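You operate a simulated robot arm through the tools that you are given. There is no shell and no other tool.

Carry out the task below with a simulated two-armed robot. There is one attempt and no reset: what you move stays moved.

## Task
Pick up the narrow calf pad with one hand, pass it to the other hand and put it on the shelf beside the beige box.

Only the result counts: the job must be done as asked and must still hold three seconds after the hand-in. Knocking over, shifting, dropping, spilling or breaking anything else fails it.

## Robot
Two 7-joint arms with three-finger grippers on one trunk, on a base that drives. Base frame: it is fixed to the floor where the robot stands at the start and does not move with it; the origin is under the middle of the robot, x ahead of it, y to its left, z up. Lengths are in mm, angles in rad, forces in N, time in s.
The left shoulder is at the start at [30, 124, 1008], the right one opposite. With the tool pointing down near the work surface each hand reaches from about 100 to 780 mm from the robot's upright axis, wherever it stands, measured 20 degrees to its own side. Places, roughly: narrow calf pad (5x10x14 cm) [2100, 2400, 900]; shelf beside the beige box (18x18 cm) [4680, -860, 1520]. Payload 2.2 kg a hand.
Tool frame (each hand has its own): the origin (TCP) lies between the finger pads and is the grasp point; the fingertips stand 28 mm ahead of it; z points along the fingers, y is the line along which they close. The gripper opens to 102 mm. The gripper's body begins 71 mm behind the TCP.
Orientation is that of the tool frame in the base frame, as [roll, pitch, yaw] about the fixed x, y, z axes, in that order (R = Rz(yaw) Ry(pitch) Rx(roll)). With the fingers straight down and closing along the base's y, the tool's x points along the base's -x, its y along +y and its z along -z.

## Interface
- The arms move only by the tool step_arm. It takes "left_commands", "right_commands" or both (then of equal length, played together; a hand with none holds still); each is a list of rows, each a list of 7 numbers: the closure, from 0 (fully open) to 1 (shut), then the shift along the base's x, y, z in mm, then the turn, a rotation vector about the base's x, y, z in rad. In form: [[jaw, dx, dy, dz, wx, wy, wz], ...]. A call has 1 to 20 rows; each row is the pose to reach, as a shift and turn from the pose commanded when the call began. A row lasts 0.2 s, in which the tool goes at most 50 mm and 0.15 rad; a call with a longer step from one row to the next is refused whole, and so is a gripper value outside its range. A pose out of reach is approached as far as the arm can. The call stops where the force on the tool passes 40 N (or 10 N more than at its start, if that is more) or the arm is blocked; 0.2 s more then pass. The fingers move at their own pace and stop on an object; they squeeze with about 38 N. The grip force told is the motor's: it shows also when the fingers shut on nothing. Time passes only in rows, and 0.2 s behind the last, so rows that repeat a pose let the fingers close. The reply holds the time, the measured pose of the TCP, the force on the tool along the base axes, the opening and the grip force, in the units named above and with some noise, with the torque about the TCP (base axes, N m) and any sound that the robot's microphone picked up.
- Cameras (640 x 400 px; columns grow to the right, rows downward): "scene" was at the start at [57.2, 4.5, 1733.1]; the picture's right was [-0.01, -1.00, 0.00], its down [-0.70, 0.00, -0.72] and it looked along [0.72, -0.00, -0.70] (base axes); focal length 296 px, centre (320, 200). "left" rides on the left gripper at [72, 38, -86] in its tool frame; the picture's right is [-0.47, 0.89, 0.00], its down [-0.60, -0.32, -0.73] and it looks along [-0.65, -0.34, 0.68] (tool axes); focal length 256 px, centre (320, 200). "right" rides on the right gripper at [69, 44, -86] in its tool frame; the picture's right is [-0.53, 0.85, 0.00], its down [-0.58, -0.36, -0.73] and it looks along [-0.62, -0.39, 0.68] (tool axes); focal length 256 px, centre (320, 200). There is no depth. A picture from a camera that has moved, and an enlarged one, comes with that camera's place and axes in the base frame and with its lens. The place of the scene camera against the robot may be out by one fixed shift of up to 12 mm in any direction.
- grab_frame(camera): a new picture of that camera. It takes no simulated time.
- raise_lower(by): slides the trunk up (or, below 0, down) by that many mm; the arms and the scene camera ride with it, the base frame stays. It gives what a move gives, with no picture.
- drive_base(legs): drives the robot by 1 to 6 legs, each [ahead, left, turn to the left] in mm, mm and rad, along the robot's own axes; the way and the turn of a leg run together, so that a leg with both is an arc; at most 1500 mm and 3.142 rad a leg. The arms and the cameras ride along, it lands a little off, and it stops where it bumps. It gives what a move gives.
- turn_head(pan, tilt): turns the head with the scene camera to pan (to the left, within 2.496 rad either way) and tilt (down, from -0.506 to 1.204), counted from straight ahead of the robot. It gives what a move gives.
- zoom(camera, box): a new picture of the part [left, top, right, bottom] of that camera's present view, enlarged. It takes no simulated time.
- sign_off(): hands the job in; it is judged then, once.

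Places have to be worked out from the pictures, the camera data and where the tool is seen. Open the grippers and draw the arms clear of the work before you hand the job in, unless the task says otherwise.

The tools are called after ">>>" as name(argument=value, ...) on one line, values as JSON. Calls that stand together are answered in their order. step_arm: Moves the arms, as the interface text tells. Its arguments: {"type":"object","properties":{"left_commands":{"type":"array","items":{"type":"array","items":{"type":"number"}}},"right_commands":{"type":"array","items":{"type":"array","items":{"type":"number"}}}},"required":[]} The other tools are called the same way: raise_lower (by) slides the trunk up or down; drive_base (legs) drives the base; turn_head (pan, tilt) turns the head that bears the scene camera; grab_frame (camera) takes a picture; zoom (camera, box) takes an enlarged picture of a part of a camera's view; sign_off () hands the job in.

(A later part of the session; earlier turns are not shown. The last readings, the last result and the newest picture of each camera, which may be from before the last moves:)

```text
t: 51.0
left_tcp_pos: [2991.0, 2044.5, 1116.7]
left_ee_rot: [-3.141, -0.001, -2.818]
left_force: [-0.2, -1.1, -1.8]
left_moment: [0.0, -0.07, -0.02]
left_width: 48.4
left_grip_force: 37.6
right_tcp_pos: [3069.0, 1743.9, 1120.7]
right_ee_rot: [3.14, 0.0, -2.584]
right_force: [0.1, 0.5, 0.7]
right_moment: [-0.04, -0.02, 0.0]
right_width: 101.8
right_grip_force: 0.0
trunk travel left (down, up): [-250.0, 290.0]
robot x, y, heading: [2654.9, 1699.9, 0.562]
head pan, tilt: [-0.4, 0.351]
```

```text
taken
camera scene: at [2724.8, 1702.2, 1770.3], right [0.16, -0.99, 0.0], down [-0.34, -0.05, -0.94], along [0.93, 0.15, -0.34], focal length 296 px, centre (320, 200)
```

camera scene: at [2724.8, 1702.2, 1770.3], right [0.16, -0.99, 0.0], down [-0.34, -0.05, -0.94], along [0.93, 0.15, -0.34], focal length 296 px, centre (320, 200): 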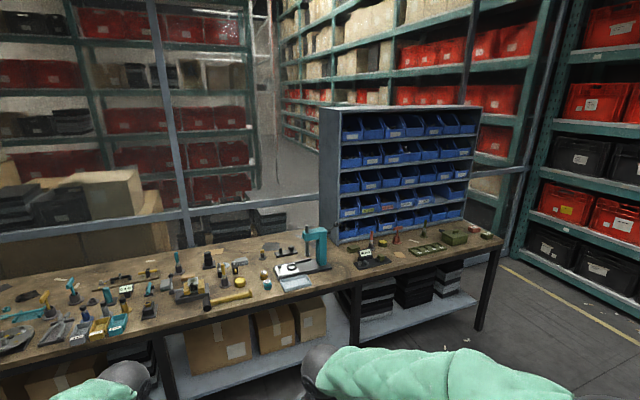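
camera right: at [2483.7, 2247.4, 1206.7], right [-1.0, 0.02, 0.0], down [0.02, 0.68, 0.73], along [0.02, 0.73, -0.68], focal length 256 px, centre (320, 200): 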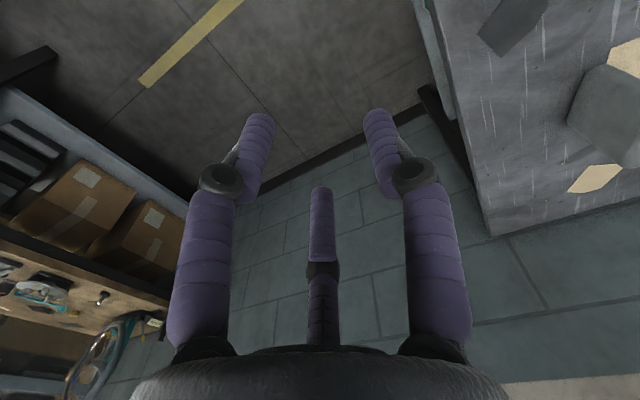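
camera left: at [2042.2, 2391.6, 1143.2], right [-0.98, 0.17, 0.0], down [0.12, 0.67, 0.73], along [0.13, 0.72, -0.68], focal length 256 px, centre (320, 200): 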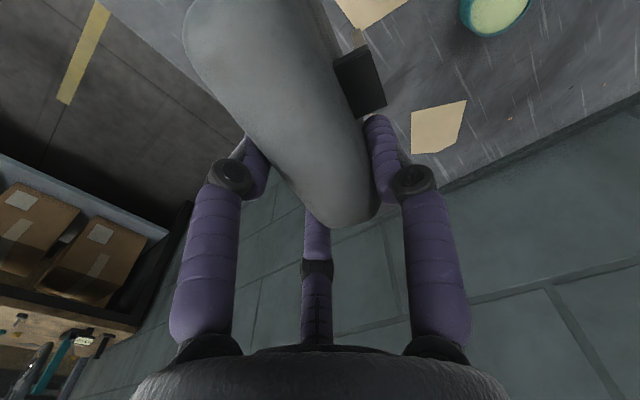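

The back table ends before the rack and free floor leads to the rack on the right. I look further right.

>>> turn_head(pan=-1.3, tilt=0.35)

>>> grab_frame(camera="scene")

>>> turn_head(pan=-1.0, tilt=0.3)

>>> grab_frame(camera="scene")

```text
t: 52.2
left_tcp_pos: [2991.1, 2044.7, 1116.5]
left_ee_rot: [3.141, 0.002, -2.817]
left_force: [0.3, 0.1, -2.0]
left_moment: [0.0, -0.09, -0.01]
left_width: 48.1
left_grip_force: 37.8
right_tcp_pos: [3068.4, 1744.3, 1120.1]
right_ee_rot: [-3.141, -0.001, -2.585]
right_force: [-0.9, -0.2, -0.5]
right_moment: [0.01, 0.02, 0.01]
right_width: 102.2
right_grip_force: 0.1
trunk travel left (down, up): [-250.0, 290.0]
robot x, y, heading: [2655.3, 1697.9, 0.555]
head pan, tilt: [-1.3, 0.351]
```

```text
taken
camera scene: at [2701.4, 1624.6, 1770.3], right [-0.68, -0.74, 0.0], down [-0.25, 0.23, -0.94], along [0.69, -0.64, -0.34], focal length 296 px, centre (320, 200)
```

scene: 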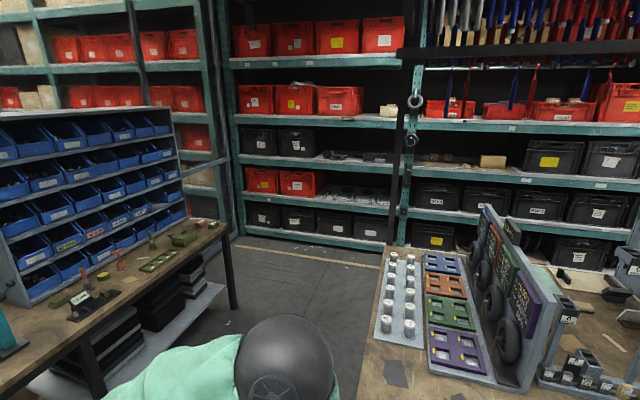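

```text
t: 53.0
left_tcp_pos: [2989.9, 2044.6, 1116.8]
left_ee_rot: [3.14, -0.002, -2.819]
left_force: [0.7, 0.1, -2.3]
left_moment: [0.01, -0.07, 0.02]
left_width: 48.3
left_grip_force: 37.9
right_tcp_pos: [3068.0, 1744.4, 1120.6]
right_ee_rot: [-3.141, 0.0, -2.583]
right_force: [0.5, 0.8, -0.8]
right_moment: [0.01, 0.01, -0.02]
right_width: 102.0
right_grip_force: 0.1
trunk travel left (down, up): [-250.0, 290.0]
robot x, y, heading: [2653.7, 1699.9, 0.557]
head pan, tilt: [-1.0, 0.3]
```

```text
taken
camera scene: at [2717.2, 1647.4, 1775.0], right [-0.43, -0.9, 0.0], down [-0.27, 0.13, -0.96], along [0.86, -0.41, -0.3], focal length 296 px, centre (320, 200)
```

scene: 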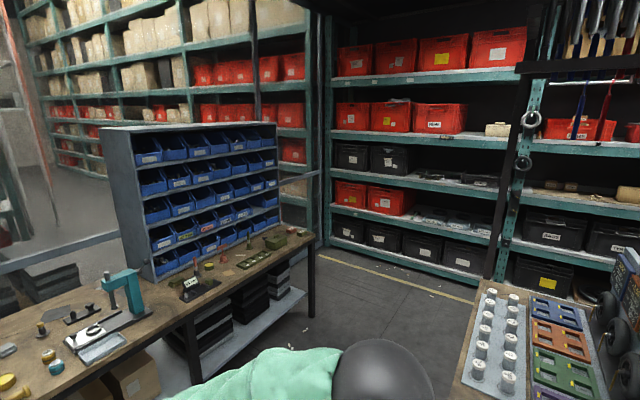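

The target projects to about (368,119) in the pan −1.3 picture: the shelf spot between the red bins and a small beige box. I turn back there and zoom.

>>> turn_head(pan=-1.4, tilt=0.15)

>>> grab_frame(camera="scene")

>>> zoom(camera="scene", box=[260, 110, 420, 210])

```text
t: 53.9
left_tcp_pos: [2990.0, 2043.7, 1117.2]
left_ee_rot: [-3.14, -0.001, -2.817]
left_force: [0.4, 0.9, -0.7]
left_moment: [-0.03, -0.03, -0.04]
left_width: 48.1
left_grip_force: 37.5
right_tcp_pos: [3069.0, 1745.5, 1119.7]
right_ee_rot: [3.141, -0.001, -2.586]
right_force: [0.1, -0.1, -0.1]
right_moment: [0.01, -0.01, 0.01]
right_width: 102.0
right_grip_force: 0.1
trunk travel left (down, up): [-250.0, 290.0]
robot x, y, heading: [2649.9, 1696.5, 0.555]
head pan, tilt: [-1.4, 0.15]
```

```text
taken
camera scene: at [2694.6, 1618.4, 1789.0], right [-0.75, -0.67, 0.0], down [-0.1, 0.11, -0.99], along [0.66, -0.74, -0.15], focal length 296 px, centre (320, 200)
```

scene: 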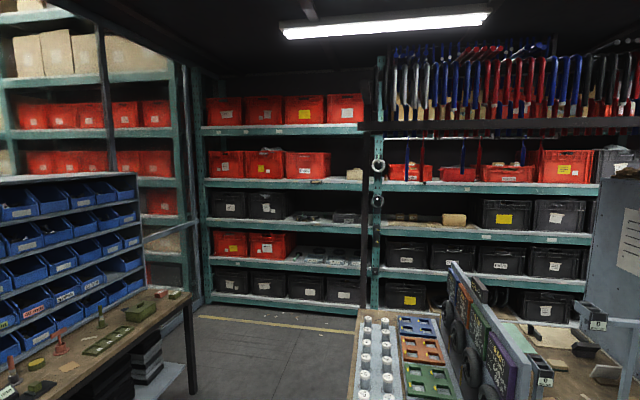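

```text
4.00 times, centred on (340, 160) of scene
camera zoom: at [2694.6, 1618.4, 1789.0], right [-0.75, -0.67, 0.0], down [-0.1, 0.11, -0.99], along [0.66, -0.74, -0.15], focal length 1185 px, centre (240, 360)
```

zoom: 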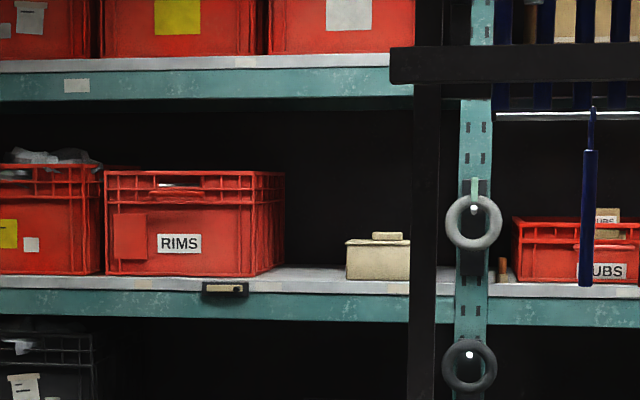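

The goal spot is between the "RIMS" red bin and the beige box on the second board. I drive along the aisle to a≈3690 (between bench end and back table), then turn right to face the rack.

>>> drive_base(legs=[[540, 0, 0], [0, 0, -1.585]])

>>> turn_head(pan=0.0, tilt=0.35)

>>> grab_frame(camera="scene")

```text
t: 60.9
left_tcp_pos: [3450.0, 1642.4, 1117.1]
left_ee_rot: [3.142, 0.001, 1.889]
left_force: [-0.2, 0.1, -2.5]
left_moment: [-0.02, 0.02, -0.01]
left_width: 48.2
left_grip_force: 37.4
right_tcp_pos: [3149.1, 1566.2, 1118.9]
right_ee_rot: [-3.141, -0.002, 2.117]
right_force: [0.0, -0.3, -0.2]
right_moment: [-0.01, 0.0, 0.0]
right_width: 102.1
right_grip_force: 0.0
trunk travel left (down, up): [-250.0, 290.0]
robot x, y, heading: [3107.1, 1978.7, -1.024]
head pan, tilt: [-1.4, 0.15]
```

```text
t: 62.4
left_tcp_pos: [3449.0, 1642.1, 1116.3]
left_ee_rot: [3.141, 0.0, 1.887]
left_force: [0.0, -0.2, -1.7]
left_moment: [-0.07, 0.03, 0.0]
left_width: 48.3
left_grip_force: 38.2
right_tcp_pos: [3149.5, 1565.9, 1119.0]
right_ee_rot: [3.141, -0.001, 2.118]
right_force: [-0.9, -0.1, -0.4]
right_moment: [-0.01, 0.0, -0.01]
right_width: 102.3
right_grip_force: 0.1
trunk travel left (down, up): [-250.0, 290.0]
robot x, y, heading: [3107.4, 1984.1, -1.023]
head pan, tilt: [0.0, 0.351]
```

```text
taken
camera scene: at [3144.4, 1932.8, 1770.3], right [-0.85, -0.52, 0.0], down [-0.18, 0.29, -0.94], along [0.49, -0.8, -0.34], focal length 296 px, centre (320, 200)
```

scene: 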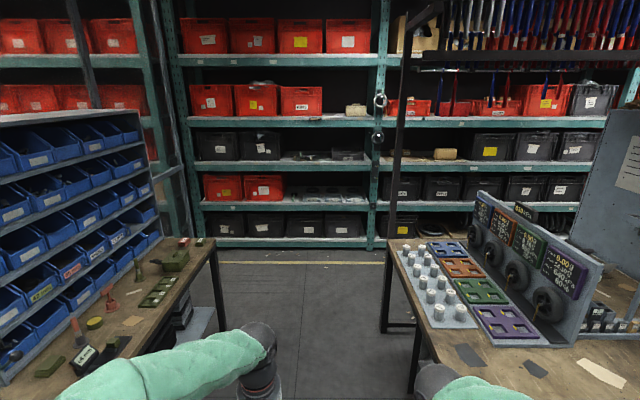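

Corridor: bench edge about 415 mm to my right, back table about 745 mm to my left. I shift 170 mm left to centre myself, then drive 1300 mm ahead toward the rack.

>>> drive_base(legs=[[0, 170, 0], [1300, 0, 0]])

>>> grab_frame(camera="scene")

```text
t: 70.0
left_tcp_pos: [4270.1, 612.6, 1117.2]
left_ee_rot: [3.141, 0.002, 1.882]
left_force: [0.3, -0.6, -1.6]
left_moment: [-0.02, -0.01, 0.0]
left_width: 48.5
left_grip_force: 37.8
right_tcp_pos: [3970.9, 538.7, 1119.2]
right_ee_rot: [3.141, 0.0, 2.117]
right_force: [0.6, -0.1, 1.2]
right_moment: [0.02, 0.01, -0.01]
right_width: 102.1
right_grip_force: 0.0
trunk travel left (down, up): [-250.0, 290.0]
robot x, y, heading: [3929.2, 956.1, -1.025]
head pan, tilt: [0.0, 0.351]
```

```text
taken
camera scene: at [3967.0, 904.8, 1770.3], right [-0.86, -0.52, 0.0], down [-0.18, 0.29, -0.94], along [0.49, -0.8, -0.34], focal length 296 px, centre (320, 200)
```

scene: 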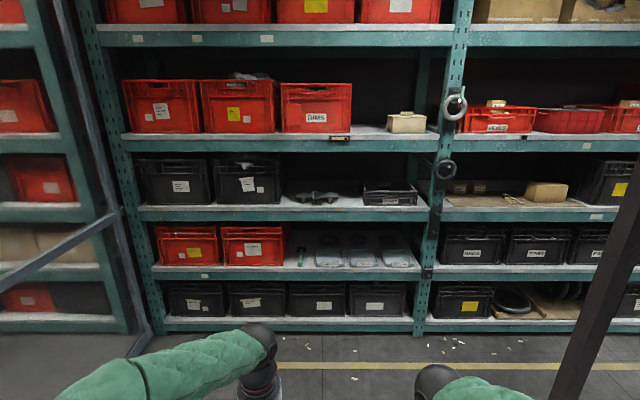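

Now at about 1.85 m before the rack, the gap between the RIMS bin and the beige box is at (369,134). I zoom here, then raise the trunk to the top for a second view to triangulate the shelf height.

>>> zoom(camera="scene", box=[300, 80, 460, 180])

>>> raise_lower(by=285)

>>> zoom(camera="scene", box=[300, 110, 460, 210])

```text
4.00 times, centred on (380, 130) of scene
camera zoom: at [3967.0, 904.8, 1770.3], right [-0.86, -0.52, 0.0], down [-0.18, 0.29, -0.94], along [0.49, -0.8, -0.34], focal length 1185 px, centre (80, 480)
```

zoom: 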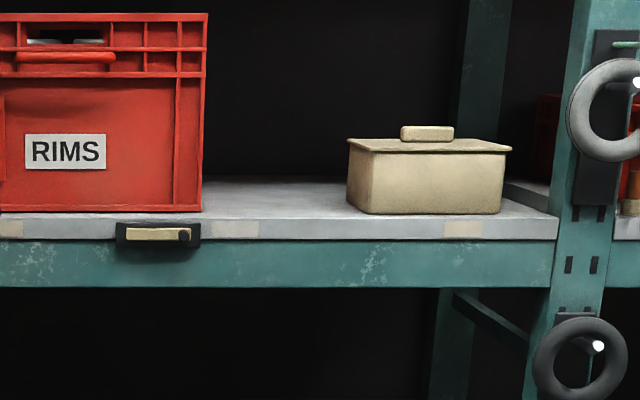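

```text
t: 72.9
left_tcp_pos: [4271.6, 612.6, 1401.7]
left_ee_rot: [3.141, 0.0, 1.884]
left_force: [-0.6, 0.0, -2.6]
left_moment: [-0.04, 0.02, 0.01]
left_width: 48.3
left_grip_force: 38.0
right_tcp_pos: [3969.6, 538.8, 1404.2]
right_ee_rot: [3.139, 0.002, 2.116]
right_force: [-0.2, 0.0, 0.3]
right_moment: [-0.01, -0.02, 0.03]
right_width: 101.8
right_grip_force: 0.1
trunk travel left (down, up): [-535.0, 5.0]
robot x, y, heading: [3930.5, 953.5, -1.027]
head pan, tilt: [0.0, 0.351]
```

```text
4.00 times, centred on (380, 160) of scene
camera zoom: at [3966.8, 905.1, 2055.2], right [-0.86, -0.52, 0.0], down [-0.18, 0.29, -0.94], along [0.49, -0.8, -0.34], focal length 1185 px, centre (80, 360)
```

zoom: 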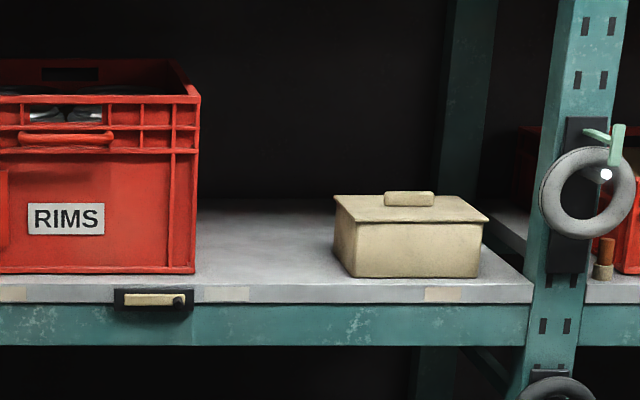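

Shelf top is at z≈1531, its front edge about 1835 mm ahead of my axis; the gap between bin and beige box is ~240 mm wide with the goal spot about 300 mm right of my axis. For the hand-over I turn the left hand (pad) by +1.10 rad so its free edge faces my right, and pitch the right hand forward to 35° below horizontal.

>>> step_arm(left_commands=[[1, -7, -8.9, 5, 0, 0, 0.1375], [1, -14, -17.8, 10, 0, 0, 0.275], [1, -21, -26.8, 14, 0, 0, 0.4125], [1, -28, -35.7, 19, 0, 0, 0.55], [1, -35, -44.6, 24, 0, 0, 0.6875], [1, -42, -53.5, 28, 0, 0, 0.825], [1, -49, -62.5, 33, 0, 0, 0.9625], [1, -56, -71.4, 38, 0, 0, 1.1], [1, -56, -71.4, 38, 0, 0, 1.1]], right_commands=[[0, 0, 0, 0, -0.1026, -0.0621, 0], [0, 0, 0, 0, -0.2052, -0.1242, 0], [0, 0, 0, 0, -0.3079, -0.1864, 0], [0, 0, 0, 0, -0.4105, -0.2485, 0], [0, 0, 0, 0, -0.5131, -0.3106, 0], [0, 0, 0, 0, -0.6157, -0.3728, 0], [0, 0, 0, 0, -0.7184, -0.4349, 0], [0, 0, 0, 0, -0.821, -0.497, 0], [0, 0, 0, 0, -0.821, -0.497, 0]])

>>> turn_head(pan=0.0, tilt=0.75)

>>> grab_frame(camera="scene")

>>> grab_frame(camera="right")

```text
t: 74.9
left_tcp_pos: [4214.9, 541.7, 1439.3]
left_ee_rot: [3.14, 0.0, 2.987]
left_force: [0.4, -0.6, -2.1]
left_moment: [0.02, -0.03, -0.01]
left_width: 48.4
left_grip_force: 37.5
right_tcp_pos: [3970.8, 538.3, 1404.9]
right_ee_rot: [-3.14, 0.961, 2.115]
right_force: [-1.1, -0.2, -0.9]
right_moment: [0.02, -0.05, -0.01]
right_width: 102.1
right_grip_force: 0.1
trunk travel left (down, up): [-535.0, 5.0]
robot x, y, heading: [3932.3, 952.9, -1.029]
head pan, tilt: [0.0, 0.351]
```

```text
t: 75.8
left_tcp_pos: [4214.2, 542.2, 1440.4]
left_ee_rot: [3.141, 0.0, 2.986]
left_force: [0.6, -0.4, -2.1]
left_moment: [-0.02, -0.07, 0.04]
left_width: 48.4
left_grip_force: 37.9
right_tcp_pos: [3971.1, 539.0, 1404.4]
right_ee_rot: [-3.141, 0.958, 2.115]
right_force: [0.4, 0.3, -0.6]
right_moment: [0.03, 0.01, 0.0]
right_width: 102.0
right_grip_force: 0.0
trunk travel left (down, up): [-535.0, 5.0]
robot x, y, heading: [3930.3, 955.0, -1.028]
head pan, tilt: [0.0, 0.75]
```

```text
taken
camera scene: at [3961.2, 914.2, 2019.8], right [-0.86, -0.52, 0.0], down [-0.35, 0.58, -0.73], along [0.38, -0.63, -0.68], focal length 296 px, centre (320, 200)
```

scene: 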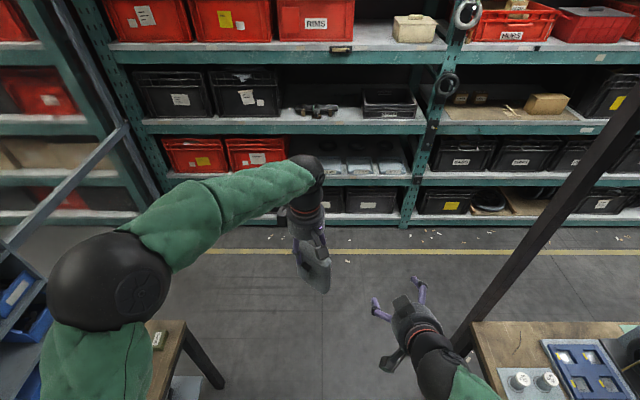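

```text
taken
camera right: at [3950.9, 655.5, 1398.4], right [0.88, 0.18, 0.44], down [-0.45, 0.04, 0.89], along [0.14, -0.98, 0.12], focal length 256 px, centre (320, 200)
```

right: 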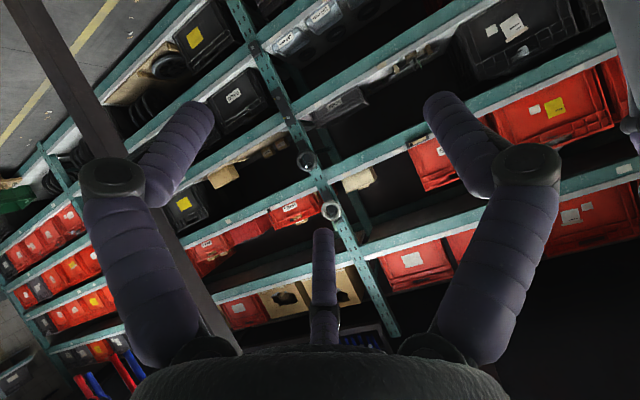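

Both hands moved as planned. I check the pad in the left hand with the left camera and a zoomed scene view before bringing the right hand over.

>>> grab_frame(camera="left")

>>> zoom(camera="scene", box=[256, 150, 448, 370])

```text
taken
camera left: at [4148.3, 592.6, 1525.7], right [0.6, 0.8, 0.0], down [0.55, -0.41, 0.73], along [0.59, -0.44, -0.68], focal length 256 px, centre (320, 200)
```

left: 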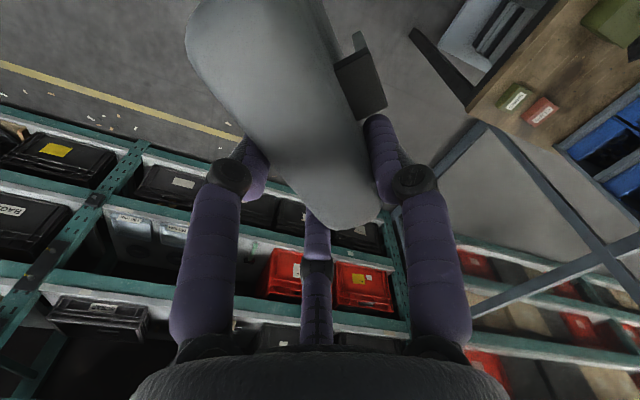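

```text
1.82 times, centred on (352, 260) of scene
camera zoom: at [3961.2, 914.2, 2019.8], right [-0.86, -0.52, 0.0], down [-0.35, 0.58, -0.73], along [0.38, -0.63, -0.68], focal length 539 px, centre (262, 91)
```

zoom: 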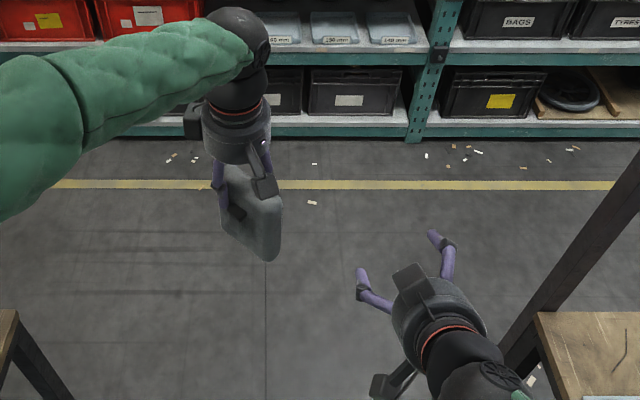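

The pad sits unchanged in the left hand. I bring the right hand to its pre-grasp pose (yawed +0.873 rad, 110 mm back along its fingers from the pad's free edge region).

>>> step_arm(right_commands=[[0, 13.7, 3.8, 3.7, 0, 0, 0.1247], [0, 27.5, 7.6, 7.4, 0, 0, 0.2494], [0, 41.2, 11.4, 11.1, 0, 0, 0.3741], [0, 54.9, 15.1, 14.9, 0, 0, 0.4989], [0, 68.6, 18.9, 18.6, 0, 0, 0.6236], [0, 82.4, 22.7, 22.3, 0, 0, 0.7483], [0, 96.1, 26.5, 26, 0, 0, 0.873], [0, 96.1, 26.5, 26, 0, 0, 0.873]])

>>> grab_frame(camera="right")

>>> zoom(camera="scene", box=[256, 170, 448, 370])

```text
t: 77.6
left_tcp_pos: [4214.2, 542.8, 1440.2]
left_ee_rot: [3.141, 0.0, 2.984]
left_force: [0.0, 0.0, -2.1]
left_moment: [-0.05, -0.07, 0.0]
left_width: 48.3
left_grip_force: 38.3
right_tcp_pos: [4066.4, 564.8, 1431.4]
right_ee_rot: [-3.14, 0.961, 2.99]
right_force: [-0.7, -0.4, 0.4]
right_moment: [-0.01, 0.02, 0.0]
right_width: 102.0
right_grip_force: 0.1
trunk travel left (down, up): [-535.0, 5.0]
robot x, y, heading: [3928.9, 954.6, -1.029]
head pan, tilt: [0.0, 0.75]
```

```text
taken
camera right: at [3964.5, 625.0, 1424.4], right [0.43, 0.79, 0.44], down [-0.32, -0.32, 0.89], along [0.84, -0.52, 0.12], focal length 256 px, centre (320, 200)
```

right: 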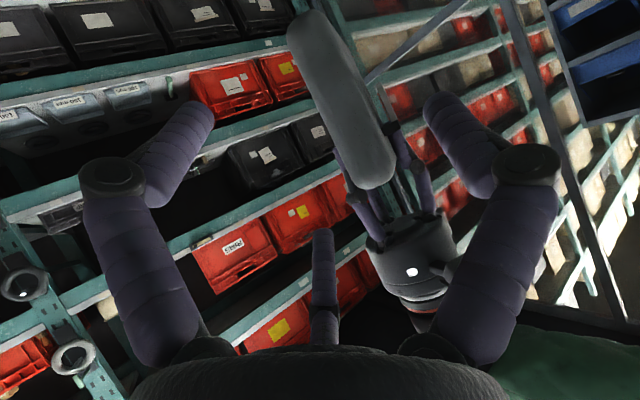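

```text
2.00 times, centred on (352, 270) of scene
camera zoom: at [3960.8, 914.8, 2019.7], right [-0.86, -0.52, 0.0], down [-0.35, 0.58, -0.73], along [0.38, -0.63, -0.68], focal length 592 px, centre (256, 60)
```

zoom: 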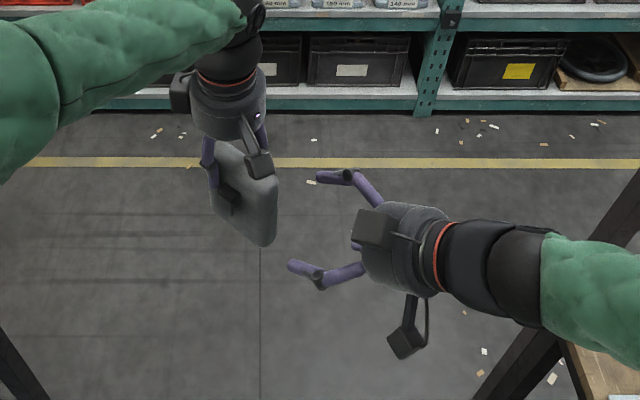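

The right camera sees the pad edge-on ahead. I zoom in to measure how well the right hand is lined up with it.

>>> zoom(camera="right", box=[240, 0, 440, 250])

>>> zoom(camera="scene", box=[300, 210, 390, 310])

```text
1.60 times, centred on (340, 125) of right
camera zoom: at [3964.5, 625.0, 1424.4], right [0.43, 0.79, 0.44], down [-0.32, -0.32, 0.89], along [0.84, -0.52, 0.12], focal length 410 px, centre (288, 320)
```

zoom: 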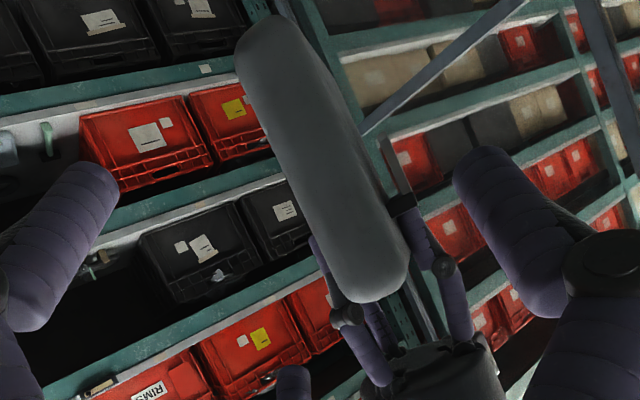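

```text
4.00 times, centred on (345, 260) of scene
camera zoom: at [3960.8, 914.8, 2019.7], right [-0.86, -0.52, 0.0], down [-0.35, 0.58, -0.73], along [0.38, -0.63, -0.68], focal length 1185 px, centre (220, -40)
```

zoom: 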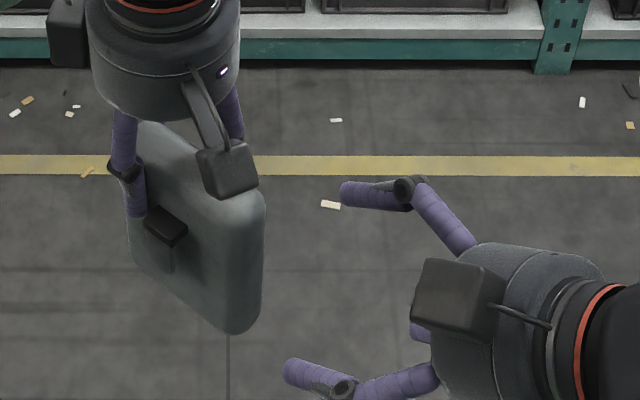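

The pad looks about 37 mm thick and seems to sit slightly turned and offset in the left hand. I zoom in with both wrist cameras to measure its angle.

>>> zoom(camera="left", box=[160, 0, 420, 250])

>>> zoom(camera="right", box=[270, 0, 410, 200])

```text
1.60 times, centred on (290, 125) of left
camera zoom: at [4148.0, 593.1, 1525.9], right [0.6, 0.8, 0.0], down [0.55, -0.41, 0.73], along [0.59, -0.44, -0.68], focal length 410 px, centre (368, 320)
```

zoom: 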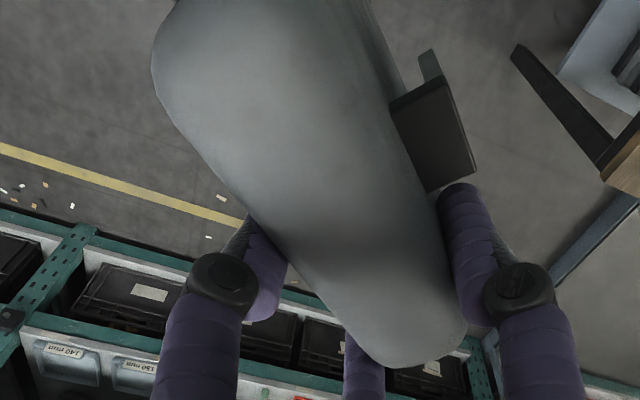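

```text
2.00 times, centred on (340, 100) of right
camera zoom: at [3964.5, 625.0, 1424.4], right [0.43, 0.79, 0.44], down [-0.32, -0.32, 0.89], along [0.84, -0.52, 0.12], focal length 512 px, centre (280, 400)
```

zoom: 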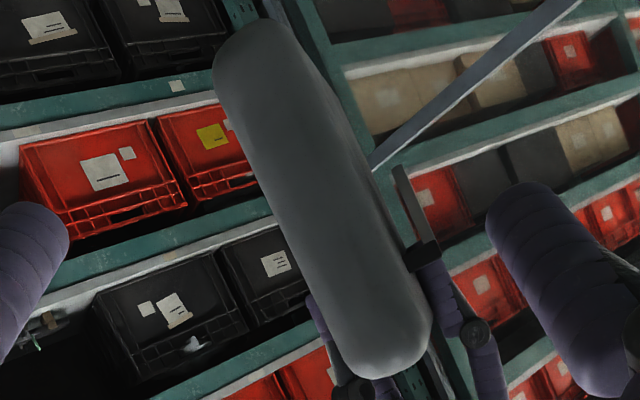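

The pad body is ~36 mm thick, sits about +9 mm to the tool's +y in the left hand and is turned ~0.1 rad — as three fingers would hold it. I realign the right hand accordingly (turn −0.1 rad, shift 17 mm, 11 mm up) at the standoff.

>>> step_arm(right_commands=[[0, -0.6, 8.6, 5.4, 0, 0, -0.05], [0, -1.2, 17.2, 10.7, 0, 0, -0.1], [0, -1.2, 17.2, 10.7, 0, 0, -0.1]])

>>> grab_frame(camera="right")

```text
t: 78.4
left_tcp_pos: [4216.0, 541.1, 1439.3]
left_ee_rot: [3.14, 0.001, 2.984]
left_force: [0.0, 0.8, -2.3]
left_moment: [0.0, -0.05, -0.01]
left_width: 48.2
left_grip_force: 37.9
right_tcp_pos: [4066.0, 581.1, 1441.1]
right_ee_rot: [3.139, 0.96, 2.887]
right_force: [-0.1, 0.0, 0.6]
right_moment: [-0.03, -0.01, 0.01]
right_width: 102.0
right_grip_force: 0.1
trunk travel left (down, up): [-535.0, 5.0]
robot x, y, heading: [3928.3, 953.5, -1.028]
head pan, tilt: [0.0, 0.75]
```

```text
taken
camera right: at [3970.1, 650.8, 1434.6], right [0.51, 0.74, 0.44], down [-0.35, -0.29, 0.89], along [0.79, -0.61, 0.11], focal length 256 px, centre (320, 200)
```

right: 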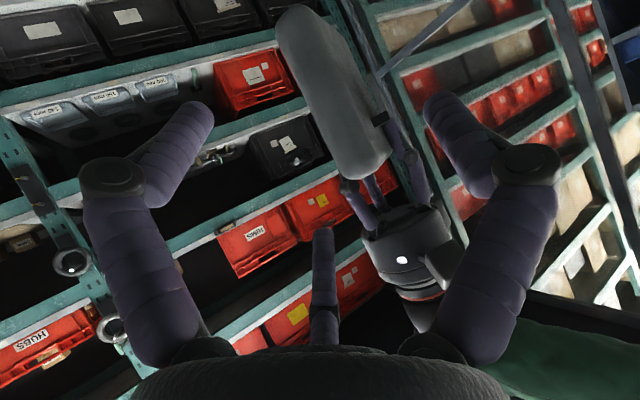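

I zoom on the pad from this aligned pose to check the lateral alignment once more.

>>> zoom(camera="right", box=[260, 0, 420, 200])

>>> zoom(camera="scene", box=[290, 200, 390, 310])

```text
2.00 times, centred on (340, 100) of right
camera zoom: at [3970.1, 650.8, 1434.6], right [0.51, 0.74, 0.44], down [-0.35, -0.29, 0.89], along [0.79, -0.61, 0.11], focal length 512 px, centre (280, 400)
```

zoom: 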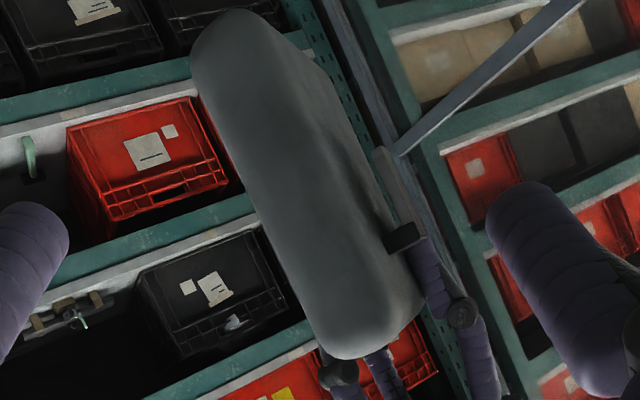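

```text
3.64 times, centred on (340, 255) of scene
camera zoom: at [3962.0, 912.6, 2019.6], right [-0.86, -0.52, 0.0], down [-0.35, 0.58, -0.73], along [0.38, -0.62, -0.68], focal length 1077 px, centre (247, 0)
```

zoom: 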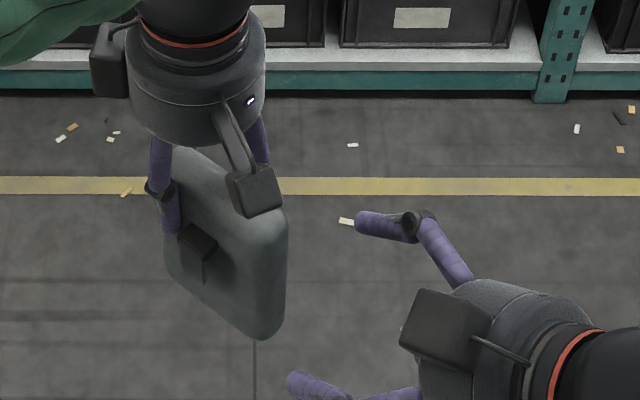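

The pad's edge is lined up within a few mm of the right hand's axis (edge about 74 mm ahead). I approach 112 mm along the fingers with the right hand open.

>>> step_arm(right_commands=[[0, 15.9, -4.1, -11.5, 0, 0, 0], [0, 31.7, -8.3, -22.9, 0, 0, 0], [0, 47.6, -12.4, -34.4, 0, 0, 0], [0, 63.4, -16.5, -45.9, 0, 0, 0], [0, 76.1, -19.8, -55.1, 0, 0, 0], [0, 88.8, -23.1, -64.2, 0, 0, 0], [0, 88.8, -23.1, -64.2, 0, 0, 0]])

>>> grab_frame(camera="right")

>>> zoom(camera="scene", box=[280, 190, 390, 310])

```text
t: 80.0
left_tcp_pos: [4216.9, 544.8, 1436.6]
left_ee_rot: [3.131, 0.003, 2.983]
left_force: [0.5, 0.1, -2.6]
left_moment: [-0.02, -0.05, -0.04]
left_width: 48.3
left_grip_force: 38.0
right_tcp_pos: [4154.7, 555.8, 1381.5]
right_ee_rot: [-3.138, 0.968, 2.883]
right_force: [-0.7, -1.3, 0.0]
right_moment: [-0.01, 0.01, 0.03]
right_width: 103.0
right_grip_force: 0.2
trunk travel left (down, up): [-535.0, 5.0]
robot x, y, heading: [3928.9, 954.0, -1.023]
head pan, tilt: [0.0, 0.75]
stopped in row 7 (left hand): the force on the tool passed its limit at 42 N (the readings are from after the stop); the commanded pose is now the measured one
```

```text
taken
camera right: at [4059.0, 626.0, 1373.7], right [0.51, 0.74, 0.44], down [-0.36, -0.28, 0.89], along [0.78, -0.61, 0.12], focal length 256 px, centre (320, 200)
```

right: 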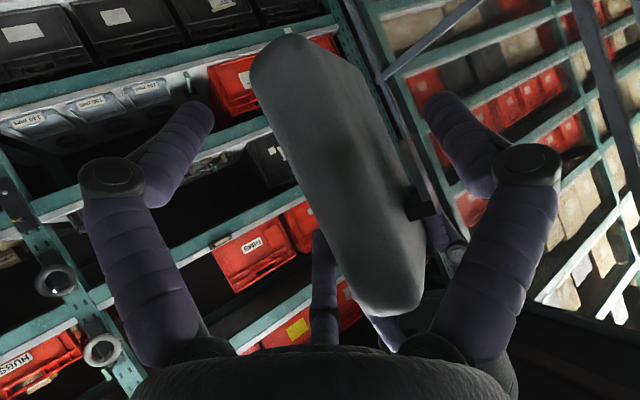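

```text
3.33 times, centred on (335, 250) of scene
camera zoom: at [3961.1, 914.0, 2019.7], right [-0.86, -0.52, 0.0], down [-0.35, 0.58, -0.73], along [0.38, -0.63, -0.68], focal length 987 px, centre (270, 33)
```

zoom: 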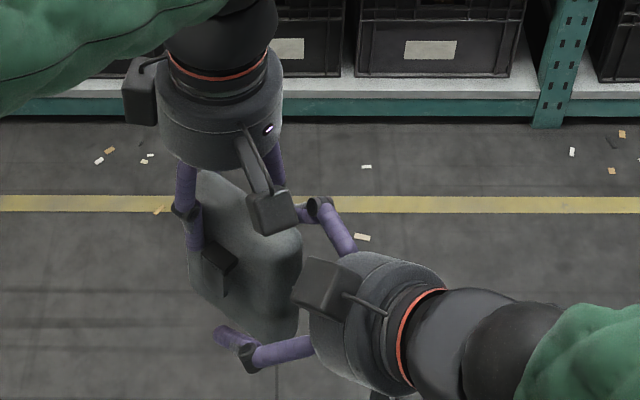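

The approach ended with a brief contact (42 N on the left hand) at the very end; both hands yielded about 4 mm. I look with the left camera to see whether the pad shifted and what touched.

>>> grab_frame(camera="left")

>>> zoom(camera="right", box=[240, 20, 500, 360])

>>> zoom(camera="scene", box=[300, 215, 370, 295])

```text
taken
camera left: at [4150.6, 593.6, 1522.4], right [0.6, 0.8, 0.01], down [0.54, -0.41, 0.73], along [0.59, -0.43, -0.68], focal length 256 px, centre (320, 200)
```

left: 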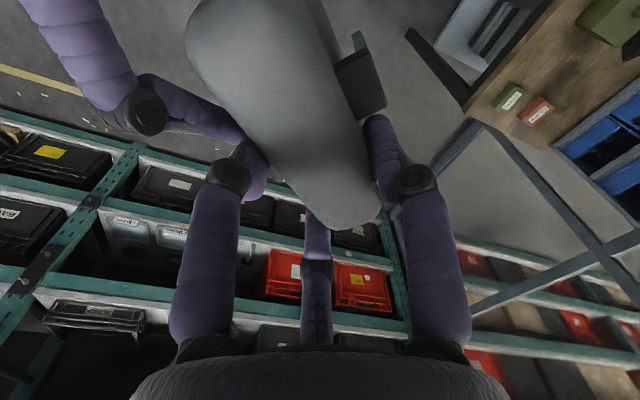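

```text
1.18 times, centred on (370, 190) of right
camera zoom: at [4059.0, 626.0, 1373.7], right [0.51, 0.74, 0.44], down [-0.36, -0.28, 0.89], along [0.78, -0.61, 0.12], focal length 301 px, centre (261, 212)
```

zoom: 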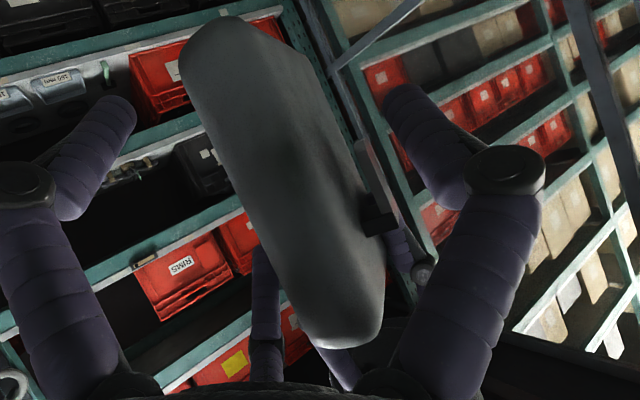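

```text
5.00 times, centred on (335, 255) of scene
camera zoom: at [3961.1, 914.0, 2019.7], right [-0.86, -0.52, 0.0], down [-0.35, 0.58, -0.73], along [0.38, -0.63, -0.68], focal length 1481 px, centre (245, -75)
```

zoom: 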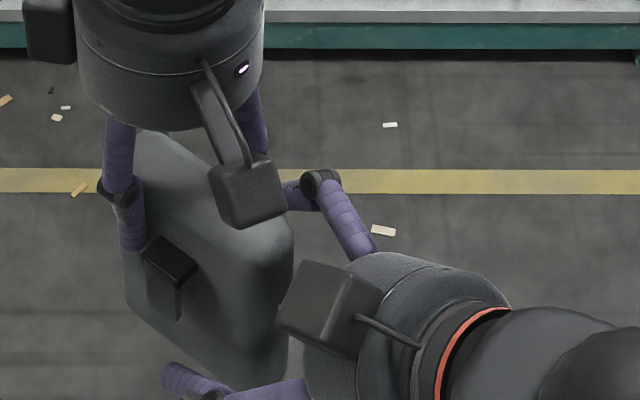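

The left view shows the right hand's upper finger hit the left hand's near finger; the pad itself hasn't shifted. I back off 50 mm, narrow the right opening to ~74 mm, go 10 mm lower and 4 mm to the side, and come in again.

>>> step_arm(right_commands=[[0, -19.9, 5.3, 14.2, 0, 0, 0], [0.275, -39.8, 10.5, 28.3, 0, 0, 0], [0.275, -38.8, 14.4, 17.8, 0, 0, 0], [0.275, -38.8, 14.4, 17.8, 0, 0, 0]])

>>> grab_frame(camera="right")

>>> grab_frame(camera="left")

```text
t: 81.0
left_tcp_pos: [4218.3, 544.3, 1437.3]
left_ee_rot: [3.134, 0.003, 2.984]
left_force: [0.7, 0.6, -2.9]
left_moment: [-0.04, -0.1, -0.08]
left_width: 48.4
left_grip_force: 38.0
right_tcp_pos: [4115.6, 569.5, 1400.2]
right_ee_rot: [-3.138, 0.968, 2.885]
right_force: [-0.2, -0.5, 0.7]
right_moment: [-0.04, -0.01, -0.05]
right_width: 75.0
right_grip_force: 0.3
trunk travel left (down, up): [-535.0, 5.0]
robot x, y, heading: [3926.5, 952.4, -1.03]
head pan, tilt: [0.0, 0.75]
```

```text
taken
camera right: at [4020.4, 640.4, 1391.8], right [0.51, 0.74, 0.44], down [-0.36, -0.28, 0.89], along [0.78, -0.61, 0.12], focal length 256 px, centre (320, 200)
```

right: 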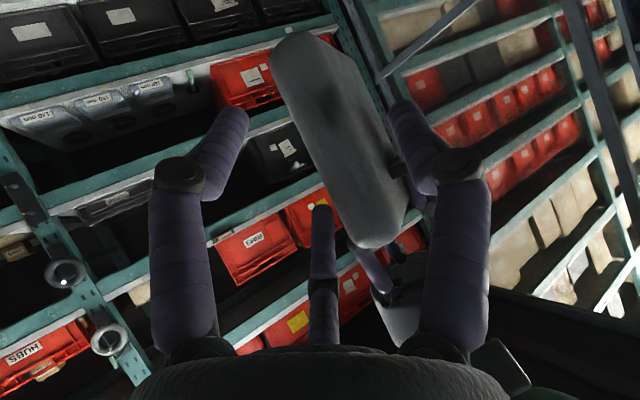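

```text
taken
camera left: at [4150.6, 593.6, 1522.8], right [0.6, 0.8, 0.01], down [0.54, -0.41, 0.73], along [0.59, -0.43, -0.68], focal length 256 px, centre (320, 200)
```

left: 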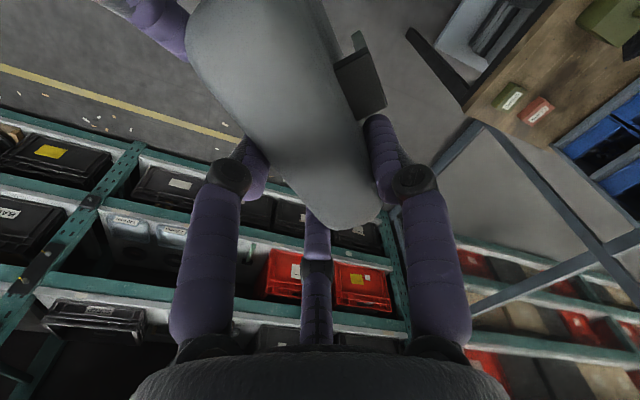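

The view gives the pad centred at about +10 mm (as wanted) between the narrowed right fingers. I advance 50 mm again.

>>> step_arm(right_commands=[[0.275, 11.9, -3.2, -8.5, 0, 0, 0], [0.275, 23.9, -6.3, -17, 0, 0, 0], [0.275, 31.9, -8.4, -22.6, 0, 0, 0], [0.275, 39.8, -10.5, -28.3, 0, 0, 0], [0.275, 39.8, -10.5, -28.3, 0, 0, 0]])

>>> grab_frame(camera="right")

>>> grab_frame(camera="left")

```text
t: 82.2
left_tcp_pos: [4218.3, 543.8, 1438.0]
left_ee_rot: [3.133, 0.003, 2.985]
left_force: [0.0, 0.4, -2.2]
left_moment: [0.02, -0.08, 0.01]
left_width: 48.4
left_grip_force: 37.8
right_tcp_pos: [4154.7, 559.1, 1371.5]
right_ee_rot: [-3.138, 0.967, 2.886]
right_force: [-0.4, 0.4, -0.1]
right_moment: [-0.01, 0.0, 0.01]
right_width: 73.7
right_grip_force: 0.0
trunk travel left (down, up): [-535.0, 5.0]
robot x, y, heading: [3927.5, 954.7, -1.025]
head pan, tilt: [0.0, 0.75]
```

```text
taken
camera right: at [4059.7, 629.8, 1363.3], right [0.51, 0.74, 0.44], down [-0.36, -0.28, 0.89], along [0.78, -0.61, 0.12], focal length 256 px, centre (320, 200)
```

right: 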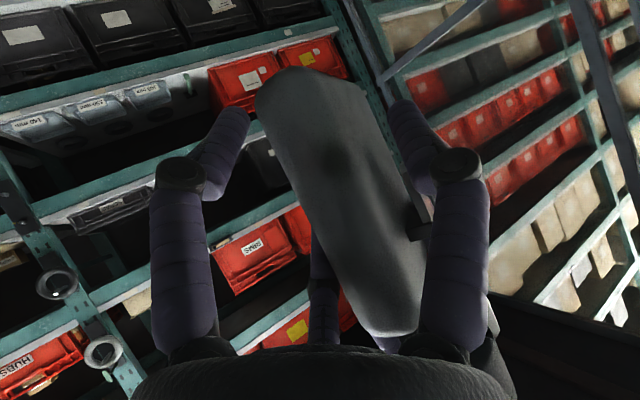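

```text
taken
camera left: at [4150.4, 593.7, 1523.0], right [0.6, 0.8, 0.01], down [0.54, -0.41, 0.73], along [0.59, -0.43, -0.68], focal length 256 px, centre (320, 200)
```

left: 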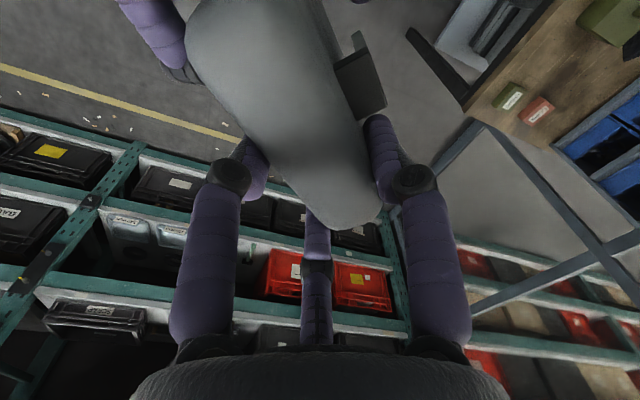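

No contact this time; the pad sits between the right fingers, TCP about 46 mm above its base. I raise the right hand 7 mm and close it onto the pad.

>>> step_arm(right_commands=[[0.275, 0, 0, 7, 0, 0, 0], [0.4, 0, 0, 7, 0, 0, 0], [0.5, 0, 0, 7, 0, 0, 0], [0.6, 0, 0, 7, 0, 0, 0], [1, 0, 0, 7, 0, 0, 0], [1, 0, 0, 7, 0, 0, 0], [1, 0, 0, 7, 0, 0, 0]])

>>> grab_frame(camera="right")

>>> grab_frame(camera="left")

>>> zoom(camera="scene", box=[280, 190, 390, 310])

```text
t: 83.8
left_tcp_pos: [4218.8, 545.6, 1436.7]
left_ee_rot: [3.127, 0.004, 2.984]
left_force: [18.2, 25.9, 0.5]
left_moment: [0.64, -0.7, -2.6]
left_width: 48.4
left_grip_force: 38.6
right_tcp_pos: [4154.5, 558.0, 1378.1]
right_ee_rot: [-3.137, 0.968, 2.881]
right_force: [-17.9, -26.0, -0.8]
right_moment: [0.9, -0.21, 0.73]
right_width: 51.8
right_grip_force: 37.6
trunk travel left (down, up): [-535.0, 5.0]
robot x, y, heading: [3928.8, 955.6, -1.024]
head pan, tilt: [0.0, 0.75]
```

```text
taken
camera right: at [4060.2, 629.0, 1370.7], right [0.51, 0.74, 0.44], down [-0.36, -0.28, 0.89], along [0.78, -0.61, 0.12], focal length 256 px, centre (320, 200)
```

right: 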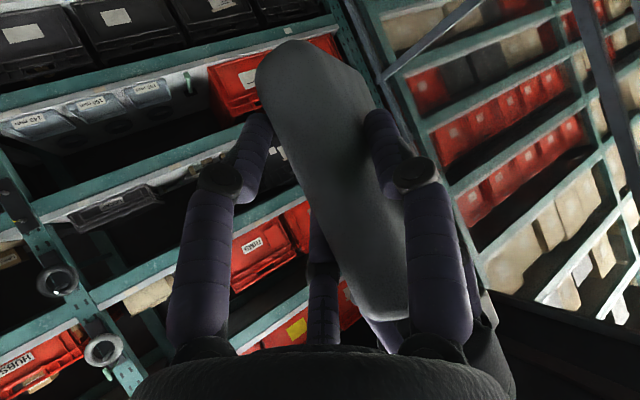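

```text
taken
camera left: at [4151.5, 594.2, 1522.5], right [0.6, 0.8, 0.01], down [0.54, -0.42, 0.73], along [0.59, -0.43, -0.68], focal length 256 px, centre (320, 200)
```

left: 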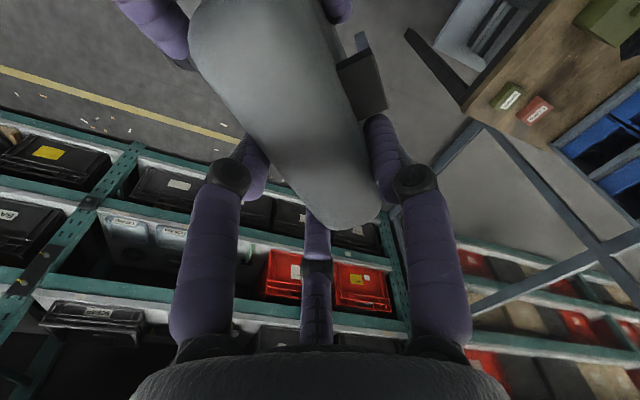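

```text
3.33 times, centred on (335, 250) of scene
camera zoom: at [3961.4, 914.0, 2019.7], right [-0.86, -0.52, 0.0], down [-0.35, 0.58, -0.73], along [0.38, -0.63, -0.68], focal length 987 px, centre (270, 33)
```

zoom: 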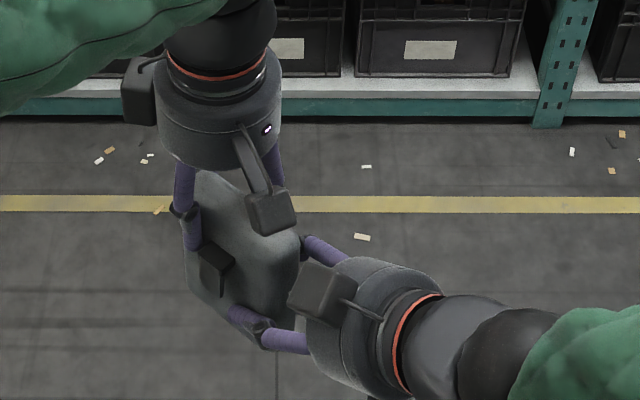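

The right hand grips the pad (52 mm, 38 N) but the two hands pull against each other with ~31 N. I ease this by nudging the right hand a little in the direction it is pushed.

>>> step_arm(right_commands=[[1, -1, -1.5, 0, 0, 0, 0], [1, -1, -1.5, 0, 0, 0, 0]])

```text
t: 84.3
left_tcp_pos: [4218.2, 544.1, 1438.1]
left_ee_rot: [3.13, 0.003, 2.984]
left_force: [14.2, 18.9, -2.9]
left_moment: [0.55, -0.52, -2.0]
left_width: 48.8
left_grip_force: 37.7
right_tcp_pos: [4154.8, 557.8, 1378.1]
right_ee_rot: [-3.137, 0.971, 2.886]
right_force: [-13.9, -18.0, 0.6]
right_moment: [0.58, -0.31, 0.59]
right_width: 51.6
right_grip_force: 38.1
trunk travel left (down, up): [-535.0, 5.0]
robot x, y, heading: [3933.8, 952.1, -1.028]
head pan, tilt: [0.0, 0.75]
```

The force fell by a third for 1.8 mm; I continue nudging the right hand by another 4.5 mm the same way.

>>> step_arm(right_commands=[[1, -1.3, -1.8, 0, 0, 0, 0], [1, -2.7, -3.6, 0, 0, 0, 0], [1, -2.7, -3.6, 0, 0, 0, 0]])

```text
t: 85.2
left_tcp_pos: [4216.0, 543.6, 1437.0]
left_ee_rot: [3.137, 0.001, 2.983]
left_force: [-13.7, -5.6, -10.1]
left_moment: [-0.52, 0.28, -0.96]
left_width: 48.6
left_grip_force: 38.6
right_tcp_pos: [4152.6, 556.7, 1378.0]
right_ee_rot: [-3.133, 0.97, 2.895]
right_force: [13.8, 7.8, 7.8]
right_moment: [0.0, 0.01, 1.6]
right_width: 51.3
right_grip_force: 37.9
trunk travel left (down, up): [-535.0, 5.0]
robot x, y, heading: [3927.0, 954.1, -1.026]
head pan, tilt: [0.0, 0.75]
```

Slightly overshot (now ~17 N the other way), so I move back about 1.5 mm.

>>> step_arm(right_commands=[[1, 1.2, 0.7, 0.6, 0, 0, 0], [1, 1.2, 0.7, 0.6, 0, 0, 0]])

```text
t: 85.8
left_tcp_pos: [4217.9, 543.7, 1437.7]
left_ee_rot: [3.136, 0.003, 2.984]
left_force: [-17.7, -16.2, -10.9]
left_moment: [-0.5, 0.65, -1.21]
left_width: 48.4
left_grip_force: 37.4
right_tcp_pos: [4152.5, 555.7, 1378.0]
right_ee_rot: [-3.135, 0.969, 2.889]
right_force: [18.0, 15.6, 8.7]
right_moment: [-0.55, -0.21, 2.36]
right_width: 50.9
right_grip_force: 38.3
trunk travel left (down, up): [-535.0, 5.0]
robot x, y, heading: [3926.9, 953.6, -1.024]
head pan, tilt: [0.0, 0.75]
```

The pull is still ~25 N in that direction, so I move the right hand a bit further with it and let it settle.

>>> step_arm(right_commands=[[1, 1.8, 1.6, 1, 0, 0, 0], [1, 1.8, 1.6, 1, 0, 0, 0], [1, 1.8, 1.6, 1, 0, 0, 0]])

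```text
t: 86.5
left_tcp_pos: [4217.3, 544.5, 1436.5]
left_ee_rot: [3.132, 0.007, 2.985]
left_force: [-12.4, -8.2, -4.4]
left_moment: [0.11, 0.35, -1.66]
left_width: 48.6
left_grip_force: 37.5
right_tcp_pos: [4155.1, 556.8, 1378.3]
right_ee_rot: [-3.139, 0.967, 2.886]
right_force: [11.1, 7.8, 3.6]
right_moment: [-0.65, 0.14, 2.33]
right_width: 51.2
right_grip_force: 38.1
trunk travel left (down, up): [-535.0, 5.0]
robot x, y, heading: [3930.5, 956.2, -1.03]
head pan, tilt: [0.0, 0.75]
```

Internal forces are down to ~14 N. The right hand holds firmly, so I now open the left hand partly (to ~80 mm) in steps.

>>> step_arm(left_commands=[[0.5, 0, 0, 0, 0, 0, 0], [0.4, 0, 0, 0, 0, 0, 0], [0.22, 0, 0, 0, 0, 0, 0], [0.22, 0, 0, 0, 0, 0, 0]])

>>> grab_frame(camera="left")

>>> grab_frame(camera="right")

```text
t: 87.5
left_tcp_pos: [4216.3, 544.6, 1437.7]
left_ee_rot: [3.133, 0.004, 2.985]
left_force: [-0.8, 1.2, -0.3]
left_moment: [0.01, 0.03, 0.02]
left_width: 79.7
left_grip_force: 0.1
right_tcp_pos: [4154.4, 556.0, 1379.1]
right_ee_rot: [-3.138, 0.968, 2.883]
right_force: [0.6, -0.1, -0.1]
right_moment: [0.02, 0.1, 0.01]
right_width: 48.7
right_grip_force: 37.8
trunk travel left (down, up): [-535.0, 5.0]
robot x, y, heading: [3927.0, 953.3, -1.029]
head pan, tilt: [0.0, 0.75]
```

```text
taken
camera left: at [4151.0, 593.4, 1522.9], right [0.6, 0.8, 0.01], down [0.54, -0.41, 0.73], along [0.59, -0.43, -0.68], focal length 256 px, centre (320, 200)
```

left: 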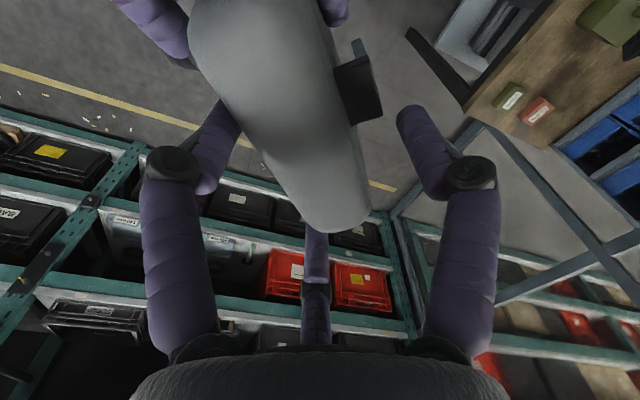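

```text
taken
camera right: at [4059.5, 626.8, 1371.8], right [0.51, 0.74, 0.44], down [-0.36, -0.28, 0.89], along [0.78, -0.61, 0.12], focal length 256 px, centre (320, 200)
```

right: 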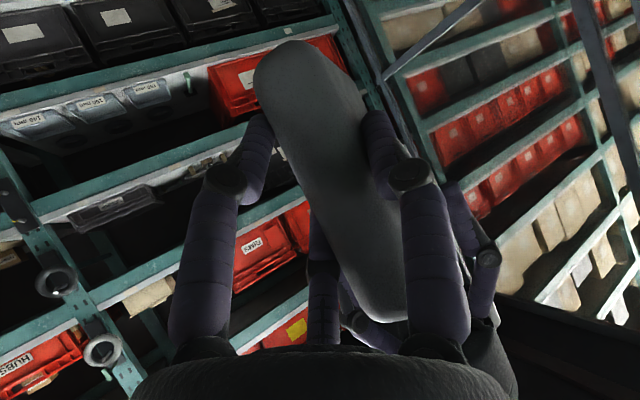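

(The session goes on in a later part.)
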